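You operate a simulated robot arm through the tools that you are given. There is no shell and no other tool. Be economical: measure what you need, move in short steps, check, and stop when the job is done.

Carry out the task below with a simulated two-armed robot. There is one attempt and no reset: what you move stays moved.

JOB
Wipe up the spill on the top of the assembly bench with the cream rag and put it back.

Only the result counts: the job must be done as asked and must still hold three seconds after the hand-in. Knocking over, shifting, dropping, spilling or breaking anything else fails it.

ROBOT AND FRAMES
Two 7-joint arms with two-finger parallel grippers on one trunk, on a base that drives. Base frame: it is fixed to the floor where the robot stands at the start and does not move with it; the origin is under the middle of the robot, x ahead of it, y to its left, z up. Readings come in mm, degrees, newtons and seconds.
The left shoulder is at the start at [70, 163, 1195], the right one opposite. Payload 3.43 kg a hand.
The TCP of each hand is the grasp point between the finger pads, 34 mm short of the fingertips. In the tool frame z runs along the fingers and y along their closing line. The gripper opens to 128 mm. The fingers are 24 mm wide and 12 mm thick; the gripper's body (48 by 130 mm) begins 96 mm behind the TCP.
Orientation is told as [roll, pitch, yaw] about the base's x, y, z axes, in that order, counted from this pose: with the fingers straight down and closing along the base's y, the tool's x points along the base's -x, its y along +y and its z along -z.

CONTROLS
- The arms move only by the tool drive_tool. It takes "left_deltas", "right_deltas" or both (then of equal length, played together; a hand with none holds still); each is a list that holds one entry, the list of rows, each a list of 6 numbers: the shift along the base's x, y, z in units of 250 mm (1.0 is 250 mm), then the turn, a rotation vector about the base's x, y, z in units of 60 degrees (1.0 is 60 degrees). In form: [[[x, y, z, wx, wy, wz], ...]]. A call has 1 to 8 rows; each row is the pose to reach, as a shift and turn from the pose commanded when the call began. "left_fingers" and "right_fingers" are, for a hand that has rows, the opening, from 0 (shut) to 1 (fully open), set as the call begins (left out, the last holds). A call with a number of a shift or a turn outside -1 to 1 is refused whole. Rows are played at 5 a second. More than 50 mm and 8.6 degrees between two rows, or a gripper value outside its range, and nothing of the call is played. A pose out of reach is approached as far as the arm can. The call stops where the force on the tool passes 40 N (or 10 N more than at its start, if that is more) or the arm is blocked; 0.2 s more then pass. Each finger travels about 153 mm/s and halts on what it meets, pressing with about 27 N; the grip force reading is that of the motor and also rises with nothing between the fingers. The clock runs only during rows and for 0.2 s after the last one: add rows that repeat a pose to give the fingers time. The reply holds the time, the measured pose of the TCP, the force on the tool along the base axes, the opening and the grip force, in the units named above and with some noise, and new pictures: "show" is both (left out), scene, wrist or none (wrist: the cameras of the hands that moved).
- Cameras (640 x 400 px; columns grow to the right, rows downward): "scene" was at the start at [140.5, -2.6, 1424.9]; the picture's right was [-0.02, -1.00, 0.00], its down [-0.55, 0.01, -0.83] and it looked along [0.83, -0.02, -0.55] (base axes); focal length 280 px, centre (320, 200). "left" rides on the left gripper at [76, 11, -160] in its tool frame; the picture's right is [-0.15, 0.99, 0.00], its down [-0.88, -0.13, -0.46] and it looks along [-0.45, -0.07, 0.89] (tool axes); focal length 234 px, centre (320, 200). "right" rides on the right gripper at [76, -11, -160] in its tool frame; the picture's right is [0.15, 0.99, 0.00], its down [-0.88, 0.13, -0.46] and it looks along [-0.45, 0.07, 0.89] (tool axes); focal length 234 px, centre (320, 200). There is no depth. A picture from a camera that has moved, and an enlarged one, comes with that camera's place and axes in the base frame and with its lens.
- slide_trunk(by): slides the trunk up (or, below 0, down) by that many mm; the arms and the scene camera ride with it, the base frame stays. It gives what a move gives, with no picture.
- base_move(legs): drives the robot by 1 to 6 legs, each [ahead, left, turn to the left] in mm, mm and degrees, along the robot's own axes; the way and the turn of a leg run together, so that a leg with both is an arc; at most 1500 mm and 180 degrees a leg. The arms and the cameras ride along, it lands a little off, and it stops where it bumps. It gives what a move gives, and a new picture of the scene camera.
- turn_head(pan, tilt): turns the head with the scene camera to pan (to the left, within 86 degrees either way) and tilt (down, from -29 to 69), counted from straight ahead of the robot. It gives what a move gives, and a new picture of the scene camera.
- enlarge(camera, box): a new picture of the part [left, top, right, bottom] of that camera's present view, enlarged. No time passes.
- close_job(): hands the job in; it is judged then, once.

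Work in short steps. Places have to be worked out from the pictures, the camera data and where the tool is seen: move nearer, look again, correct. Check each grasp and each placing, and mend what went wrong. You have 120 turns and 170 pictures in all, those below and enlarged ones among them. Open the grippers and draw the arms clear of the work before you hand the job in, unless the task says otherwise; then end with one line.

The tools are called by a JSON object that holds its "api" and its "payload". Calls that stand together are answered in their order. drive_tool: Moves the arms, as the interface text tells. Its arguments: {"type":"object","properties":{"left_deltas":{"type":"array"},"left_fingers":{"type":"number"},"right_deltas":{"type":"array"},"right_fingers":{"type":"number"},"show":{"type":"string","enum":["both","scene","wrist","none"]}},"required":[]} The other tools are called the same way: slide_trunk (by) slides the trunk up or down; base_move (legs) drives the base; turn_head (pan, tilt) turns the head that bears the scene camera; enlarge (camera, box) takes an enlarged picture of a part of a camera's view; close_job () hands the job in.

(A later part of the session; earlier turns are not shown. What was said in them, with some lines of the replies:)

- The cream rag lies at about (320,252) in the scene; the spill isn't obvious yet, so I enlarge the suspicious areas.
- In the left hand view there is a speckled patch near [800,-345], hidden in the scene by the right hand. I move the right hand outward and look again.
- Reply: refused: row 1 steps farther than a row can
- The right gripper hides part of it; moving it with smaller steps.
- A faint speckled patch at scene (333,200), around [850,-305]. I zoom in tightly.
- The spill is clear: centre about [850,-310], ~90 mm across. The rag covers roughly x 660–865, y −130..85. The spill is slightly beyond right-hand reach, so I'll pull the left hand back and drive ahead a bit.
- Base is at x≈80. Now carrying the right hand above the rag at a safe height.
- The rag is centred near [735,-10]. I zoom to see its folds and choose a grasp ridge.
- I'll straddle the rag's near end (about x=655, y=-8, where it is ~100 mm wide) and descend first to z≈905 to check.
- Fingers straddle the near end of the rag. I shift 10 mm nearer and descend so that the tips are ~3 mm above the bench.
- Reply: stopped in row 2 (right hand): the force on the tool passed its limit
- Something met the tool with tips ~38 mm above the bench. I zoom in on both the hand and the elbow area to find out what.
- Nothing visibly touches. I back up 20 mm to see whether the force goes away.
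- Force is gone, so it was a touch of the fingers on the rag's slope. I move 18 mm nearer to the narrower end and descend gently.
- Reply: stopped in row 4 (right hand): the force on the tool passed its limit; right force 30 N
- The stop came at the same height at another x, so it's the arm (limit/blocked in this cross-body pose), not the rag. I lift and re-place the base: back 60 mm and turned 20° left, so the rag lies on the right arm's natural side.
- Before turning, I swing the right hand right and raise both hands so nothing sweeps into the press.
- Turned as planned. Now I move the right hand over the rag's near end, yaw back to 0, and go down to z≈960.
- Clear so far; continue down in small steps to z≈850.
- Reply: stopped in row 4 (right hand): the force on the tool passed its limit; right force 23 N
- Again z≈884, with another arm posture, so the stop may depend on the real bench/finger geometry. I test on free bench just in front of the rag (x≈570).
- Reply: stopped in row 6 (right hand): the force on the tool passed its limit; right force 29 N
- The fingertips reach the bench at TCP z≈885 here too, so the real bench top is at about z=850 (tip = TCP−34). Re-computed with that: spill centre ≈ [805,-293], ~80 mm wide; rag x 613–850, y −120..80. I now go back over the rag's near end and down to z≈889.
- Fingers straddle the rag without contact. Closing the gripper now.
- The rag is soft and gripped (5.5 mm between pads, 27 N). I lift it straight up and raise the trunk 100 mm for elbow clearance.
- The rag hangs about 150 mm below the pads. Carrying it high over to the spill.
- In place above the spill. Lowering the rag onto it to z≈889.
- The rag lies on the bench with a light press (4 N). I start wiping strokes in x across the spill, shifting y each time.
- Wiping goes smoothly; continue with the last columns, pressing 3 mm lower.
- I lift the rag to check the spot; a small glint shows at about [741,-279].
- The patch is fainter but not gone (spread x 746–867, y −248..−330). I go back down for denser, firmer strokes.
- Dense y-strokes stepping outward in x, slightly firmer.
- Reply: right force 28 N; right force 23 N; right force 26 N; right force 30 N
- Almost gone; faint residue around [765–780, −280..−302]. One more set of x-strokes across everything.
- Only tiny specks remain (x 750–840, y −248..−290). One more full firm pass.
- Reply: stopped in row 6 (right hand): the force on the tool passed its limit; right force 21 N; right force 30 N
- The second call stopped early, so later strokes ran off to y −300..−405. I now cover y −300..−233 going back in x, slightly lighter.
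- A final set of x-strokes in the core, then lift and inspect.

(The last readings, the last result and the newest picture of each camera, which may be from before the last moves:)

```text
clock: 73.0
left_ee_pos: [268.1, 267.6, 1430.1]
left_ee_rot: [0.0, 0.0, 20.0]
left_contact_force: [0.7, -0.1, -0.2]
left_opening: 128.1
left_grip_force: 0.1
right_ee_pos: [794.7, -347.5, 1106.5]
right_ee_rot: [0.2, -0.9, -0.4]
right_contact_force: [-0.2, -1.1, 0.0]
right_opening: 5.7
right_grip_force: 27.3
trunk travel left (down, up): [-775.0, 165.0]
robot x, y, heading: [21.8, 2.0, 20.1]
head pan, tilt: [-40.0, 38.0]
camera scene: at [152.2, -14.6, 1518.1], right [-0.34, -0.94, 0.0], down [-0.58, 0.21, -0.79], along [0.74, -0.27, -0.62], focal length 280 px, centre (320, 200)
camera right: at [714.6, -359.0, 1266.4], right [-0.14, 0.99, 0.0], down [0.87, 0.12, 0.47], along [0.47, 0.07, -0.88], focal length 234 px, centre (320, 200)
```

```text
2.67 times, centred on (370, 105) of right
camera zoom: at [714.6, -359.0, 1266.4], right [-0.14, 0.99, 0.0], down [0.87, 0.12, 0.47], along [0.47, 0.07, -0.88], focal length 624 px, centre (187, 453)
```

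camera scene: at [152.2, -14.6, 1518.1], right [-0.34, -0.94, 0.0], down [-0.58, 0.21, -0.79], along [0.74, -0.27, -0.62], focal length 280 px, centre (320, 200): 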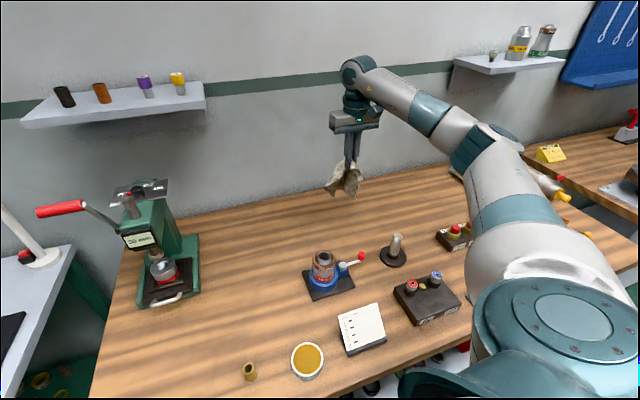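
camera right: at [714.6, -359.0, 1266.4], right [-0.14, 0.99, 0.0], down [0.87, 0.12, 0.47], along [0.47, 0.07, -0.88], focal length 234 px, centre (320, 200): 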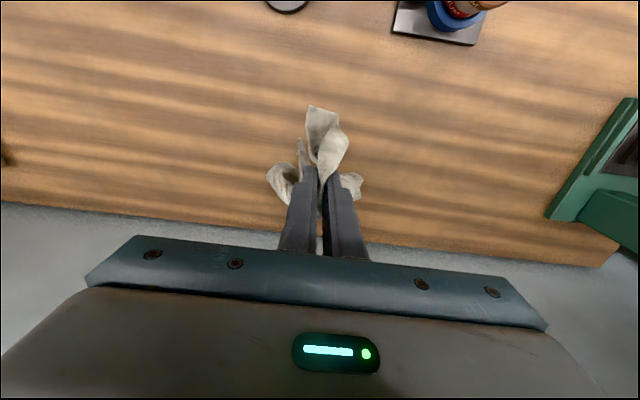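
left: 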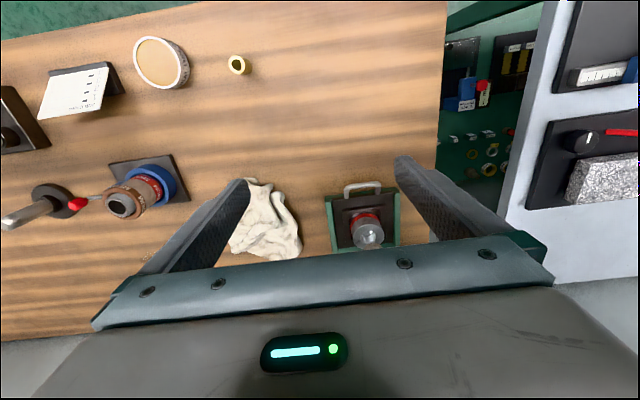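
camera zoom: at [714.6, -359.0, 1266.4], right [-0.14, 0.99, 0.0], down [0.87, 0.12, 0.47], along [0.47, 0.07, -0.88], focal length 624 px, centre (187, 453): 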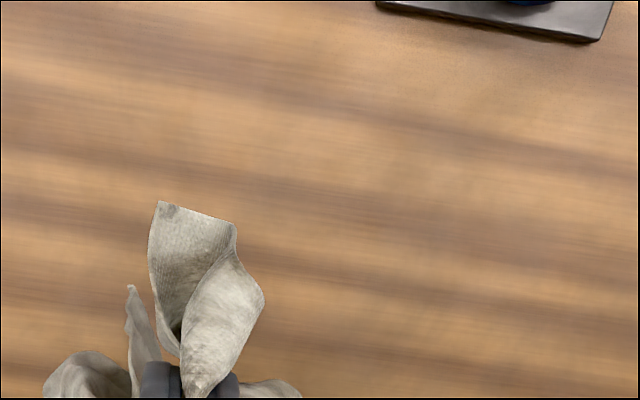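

The bench is clean in both views. Now I return the rag: up and over to the left at height.

{"api": "drive_tool", "payload": {"right_deltas": [[[0, 0, 0.18, 0, 0, 0], [0, 0, 0.36, 0, 0, 0], [0, 0.1, 0.5, 0, 0, 0], [0, 0.28, 0.5, 0, 0, 0], [0, 0.46, 0.5, 0, 0, 0], [0, 0.64, 0.5, 0, 0, 0], [0, 0.82, 0.5, 0, 0, 0], [0, 1.0, 0.5, 0, 0, 0]]], "show": "none"}}

{"api": "drive_tool", "payload": {"right_deltas": [[[-0.02, 0.17, 0, 0, 0, 0], [-0.04, 0.33, 0, 0, 0, 0], [-0.04, 0.33, -0.19, 0, 0, 0], [-0.04, 0.33, -0.38, 0, 0, 0], [-0.04, 0.33, -0.57, 0, 0, 0], [-0.04, 0.33, -0.76, 0, 0, 0]]]}}

```text
clock: 74.8
left_ee_pos: [268.7, 271.2, 1428.9]
left_ee_rot: [0.0, 0.1, 19.8]
left_contact_force: [-0.1, 0.4, 0.0]
left_opening: 127.9
left_grip_force: 0.1
right_ee_pos: [791.5, -95.6, 1233.3]
right_ee_rot: [-0.1, -0.9, -0.4]
right_contact_force: [0.2, 0.2, 0.1]
right_opening: 5.3
right_grip_force: 26.9
trunk travel left (down, up): [-775.0, 165.0]
robot x, y, heading: [19.4, -1.2, 19.6]
head pan, tilt: [-40.0, 38.0]
```

```text
clock: 76.2
left_ee_pos: [268.7, 267.0, 1429.1]
left_ee_rot: [0.1, 0.1, 19.9]
left_contact_force: [-0.1, 0.2, -0.1]
left_opening: 128.3
left_grip_force: 0.0
right_ee_pos: [785.6, -20.3, 1044.2]
right_ee_rot: [0.3, -0.9, -0.5]
right_contact_force: [-0.2, -1.0, -0.2]
right_opening: 5.4
right_grip_force: 27.0
trunk travel left (down, up): [-775.0, 165.0]
robot x, y, heading: [17.2, 4.7, 19.6]
head pan, tilt: [-40.0, 38.0]
camera scene: at [152.4, -15.2, 1518.2], right [-0.35, -0.94, 0.0], down [-0.58, 0.21, -0.79], along [0.74, -0.27, -0.62], focal length 280 px, centre (320, 200)
camera right: at [705.2, -32.5, 1202.7], right [-0.14, 0.99, 0.0], down [0.87, 0.12, 0.47], along [0.47, 0.07, -0.88], focal length 234 px, centre (320, 200)
```

scene: 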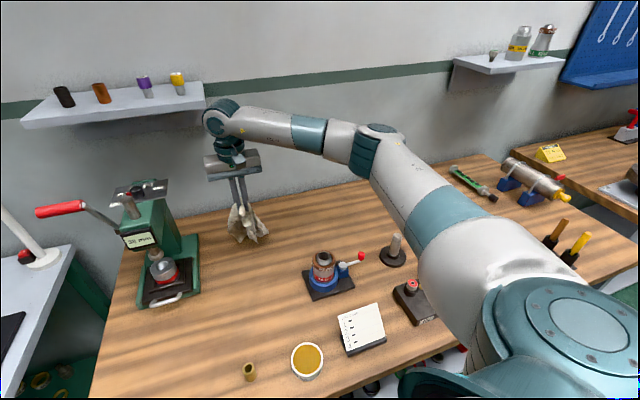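
right: 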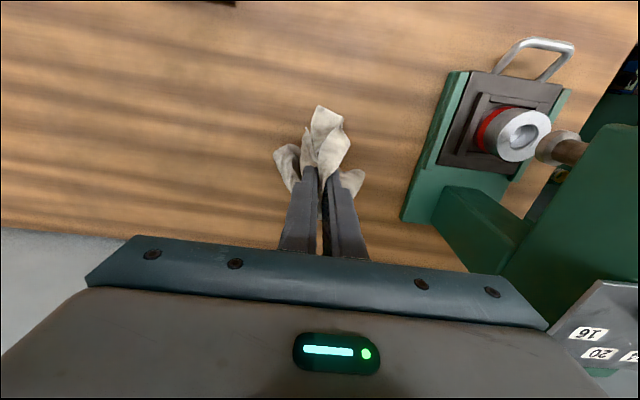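

Now lower and then pull toward the robot to let the rag trail out over its old place.

{"api": "drive_tool", "payload": {"right_deltas": [[[0, 0.02, -0.18, 0, 0, 0], [0, 0.04, -0.34, 0, 0, 0], [-0.06, 0.04, -0.44, 0, 0, 0], [-0.15, 0.04, -0.52, 0, 0, 0], [-0.25, 0.04, -0.58, 0, 0, 0], [-0.35, 0.04, -0.6, 0, 0, 0], [-0.44, 0.04, -0.61, 0, 0, 0], [-0.44, 0.04, -0.61, 0, 0, 0]]]}}

```text
clock: 78.0
left_ee_pos: [266.9, 270.1, 1429.5]
left_ee_rot: [0.1, 0.1, 19.9]
left_contact_force: [0.1, 0.0, 0.5]
left_opening: 127.9
left_grip_force: 0.1
right_ee_pos: [672.4, -7.7, 894.5]
right_ee_rot: [0.0, -0.9, -0.5]
right_contact_force: [0.2, 0.5, 0.7]
right_opening: 5.6
right_grip_force: 26.7
trunk travel left (down, up): [-775.0, 165.0]
robot x, y, heading: [22.2, -1.9, 19.6]
head pan, tilt: [-40.0, 38.0]
camera scene: at [151.5, -13.9, 1518.2], right [-0.34, -0.94, 0.0], down [-0.58, 0.21, -0.79], along [0.74, -0.27, -0.62], focal length 280 px, centre (320, 200)
camera right: at [592.5, -19.8, 1052.4], right [-0.14, 0.99, 0.0], down [0.87, 0.12, 0.47], along [0.47, 0.06, -0.88], focal length 234 px, centre (320, 200)
```

scene: 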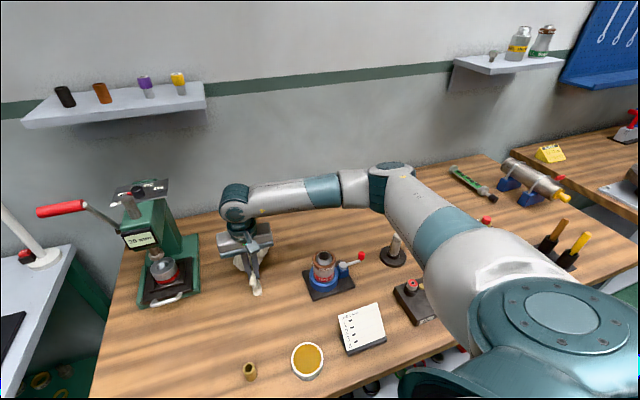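
right: 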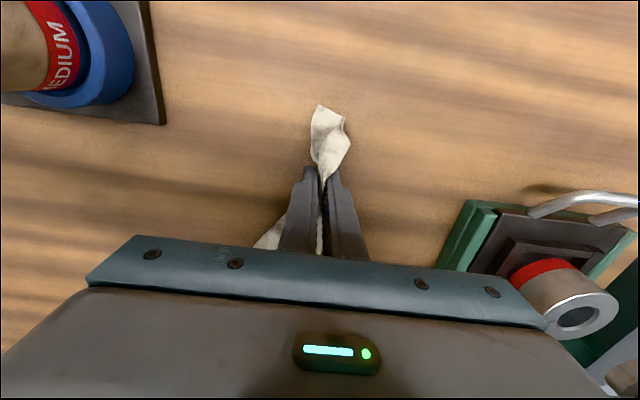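

The rag trails over its old place. Lower slightly, then open and rise straight.

{"api": "drive_tool", "payload": {"right_deltas": [[[0, 0, -0.02, 0, 0, 0], [0, 0, -0.02, 0, 0, 0]]], "show": "none"}}

{"api": "drive_tool", "payload": {"right_deltas": [[[0, 0, 0, 0, 0, 0], [0, 0, 0, 0, 0, 0], [0, 0, 0.02, 0, 0, 0], [0, 0, 0.1, 0, 0, 0], [0, 0, 0.25, 0, 0, 0], [0, 0, 0.42, 0, 0, 0], [0, 0, 0.6, 0, 0, 0], [0, 0, 0.78, 0, 0, 0]]], "right_fingers": 0.5}}

{"api": "enlarge", "payload": {"camera": "scene", "box": [180, 205, 340, 305]}}

```text
clock: 78.6
left_ee_pos: [266.7, 268.9, 1429.8]
left_ee_rot: [0.0, 0.1, 20.0]
left_contact_force: [-0.7, -0.4, 0.3]
left_opening: 128.1
left_grip_force: 0.1
right_ee_pos: [673.7, -7.7, 887.8]
right_ee_rot: [0.0, -1.0, -0.5]
right_contact_force: [-0.5, -0.1, -0.4]
right_opening: 5.7
right_grip_force: 27.7
trunk travel left (down, up): [-775.0, 165.0]
robot x, y, heading: [22.6, -3.0, 19.7]
head pan, tilt: [-40.0, 38.0]
```

```text
clock: 80.4
left_ee_pos: [264.8, 268.8, 1429.1]
left_ee_rot: [0.0, 0.0, 19.9]
left_contact_force: [-0.9, 0.2, 0.0]
left_opening: 128.0
left_grip_force: 0.1
right_ee_pos: [672.0, -9.1, 1082.8]
right_ee_rot: [0.1, -1.0, -0.3]
right_contact_force: [-0.2, 0.3, 0.3]
right_opening: 63.9
right_grip_force: 0.1
trunk travel left (down, up): [-775.0, 165.0]
robot x, y, heading: [23.2, -1.4, 19.8]
head pan, tilt: [-40.0, 38.0]
camera scene: at [150.3, -13.6, 1518.2], right [-0.34, -0.94, 0.0], down [-0.58, 0.21, -0.79], along [0.74, -0.27, -0.62], focal length 280 px, centre (320, 200)
camera right: at [592.2, -20.0, 1241.3], right [-0.14, 0.99, 0.0], down [0.87, 0.12, 0.47], along [0.47, 0.07, -0.88], focal length 234 px, centre (320, 200)
```

scene: 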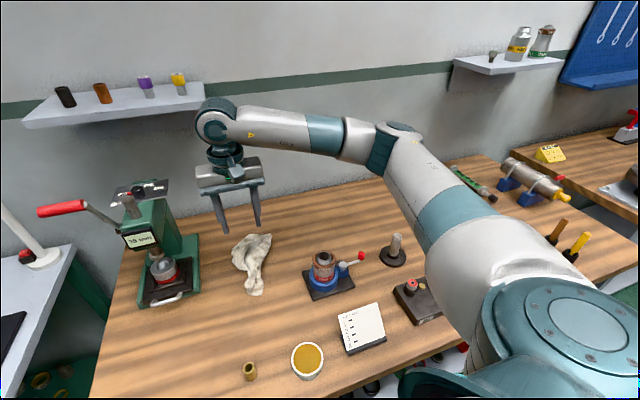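
right: 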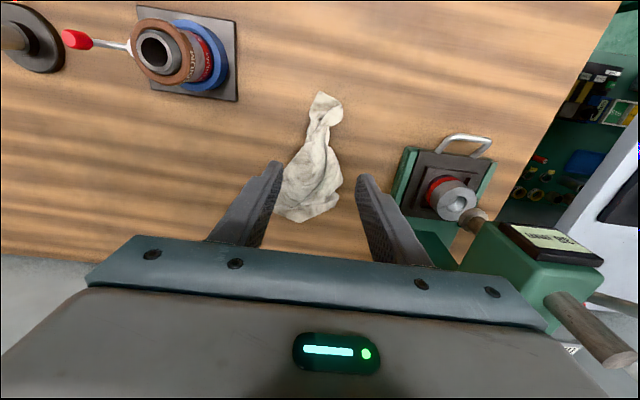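

```text
4.00 times, centred on (260, 255) of scene
camera zoom: at [150.3, -13.6, 1518.2], right [-0.34, -0.94, 0.0], down [-0.58, 0.21, -0.79], along [0.74, -0.27, -0.62], focal length 1122 px, centre (560, -20)
```

zoom: 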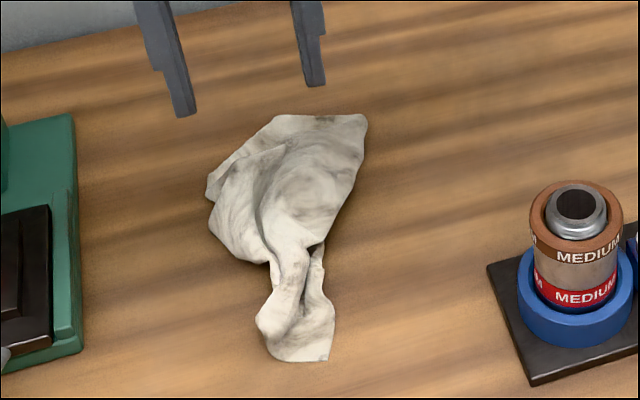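

The rag lies centred at ≈[731,-7], at its old place ([725,-10]). I draw the right arm up and clear.

{"api": "drive_tool", "payload": {"right_deltas": [[[0, 0, 0.18, 0, 0, 0], [0, 0, 0.36, 0, 0, 0], [-0.1, -0.1, 0.46, 0, 0, 0], [-0.2, -0.24, 0.5, 0, 0, 0], [-0.3, -0.38, 0.5, 0, 0, 0], [-0.4, -0.52, 0.5, 0, 0, 0], [-0.5, -0.66, 0.5, 0, 0, 0], [-0.5, -0.8, 0.5, 0, 0, 0]]], "right_fingers": 1, "show": "scene"}}

{"api": "enlarge", "payload": {"camera": "scene", "box": [200, 190, 420, 330]}}

```text
clock: 82.2
left_ee_pos: [266.0, 267.3, 1430.5]
left_ee_rot: [0.1, 0.1, 19.8]
left_contact_force: [-1.1, 0.1, 1.2]
left_opening: 127.8
left_grip_force: 0.1
right_ee_pos: [549.0, -206.3, 1208.3]
right_ee_rot: [0.2, -1.0, -0.4]
right_contact_force: [0.4, 0.6, 0.1]
right_opening: 127.9
right_grip_force: 0.1
trunk travel left (down, up): [-775.0, 165.0]
robot x, y, heading: [19.2, 2.5, 19.7]
head pan, tilt: [-40.0, 38.0]
camera scene: at [150.4, -15.8, 1518.3], right [-0.34, -0.94, 0.0], down [-0.58, 0.21, -0.79], along [0.74, -0.27, -0.62], focal length 280 px, centre (320, 200)
```

scene: 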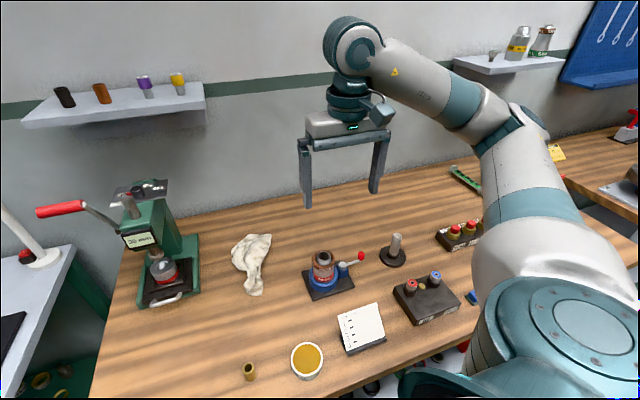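

```text
2.86 times, centred on (310, 260) of scene
camera zoom: at [150.4, -15.8, 1518.3], right [-0.34, -0.94, 0.0], down [-0.58, 0.21, -0.79], along [0.74, -0.27, -0.62], focal length 801 px, centre (349, 29)
```

zoom: 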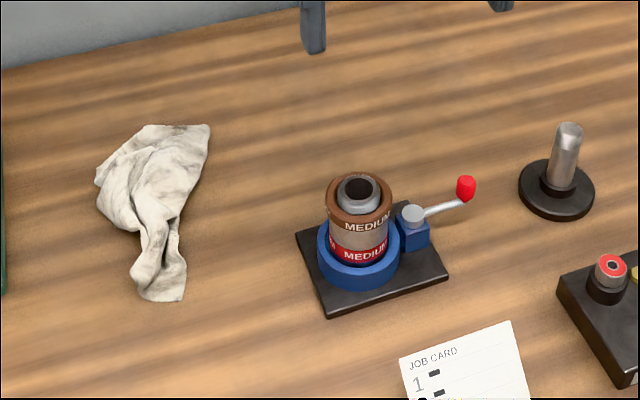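

Spill gone, rag back, everything else unmoved, arms clear; handing in.

{"api": "close_job", "payload": {}}

```text
The job is handed in.
```

I wiped up the spill with the cream rag and laid the rag back in its original place. I then drew the arms clear and handed the job in. The last pictures show the bench top clean and nothing else moved.
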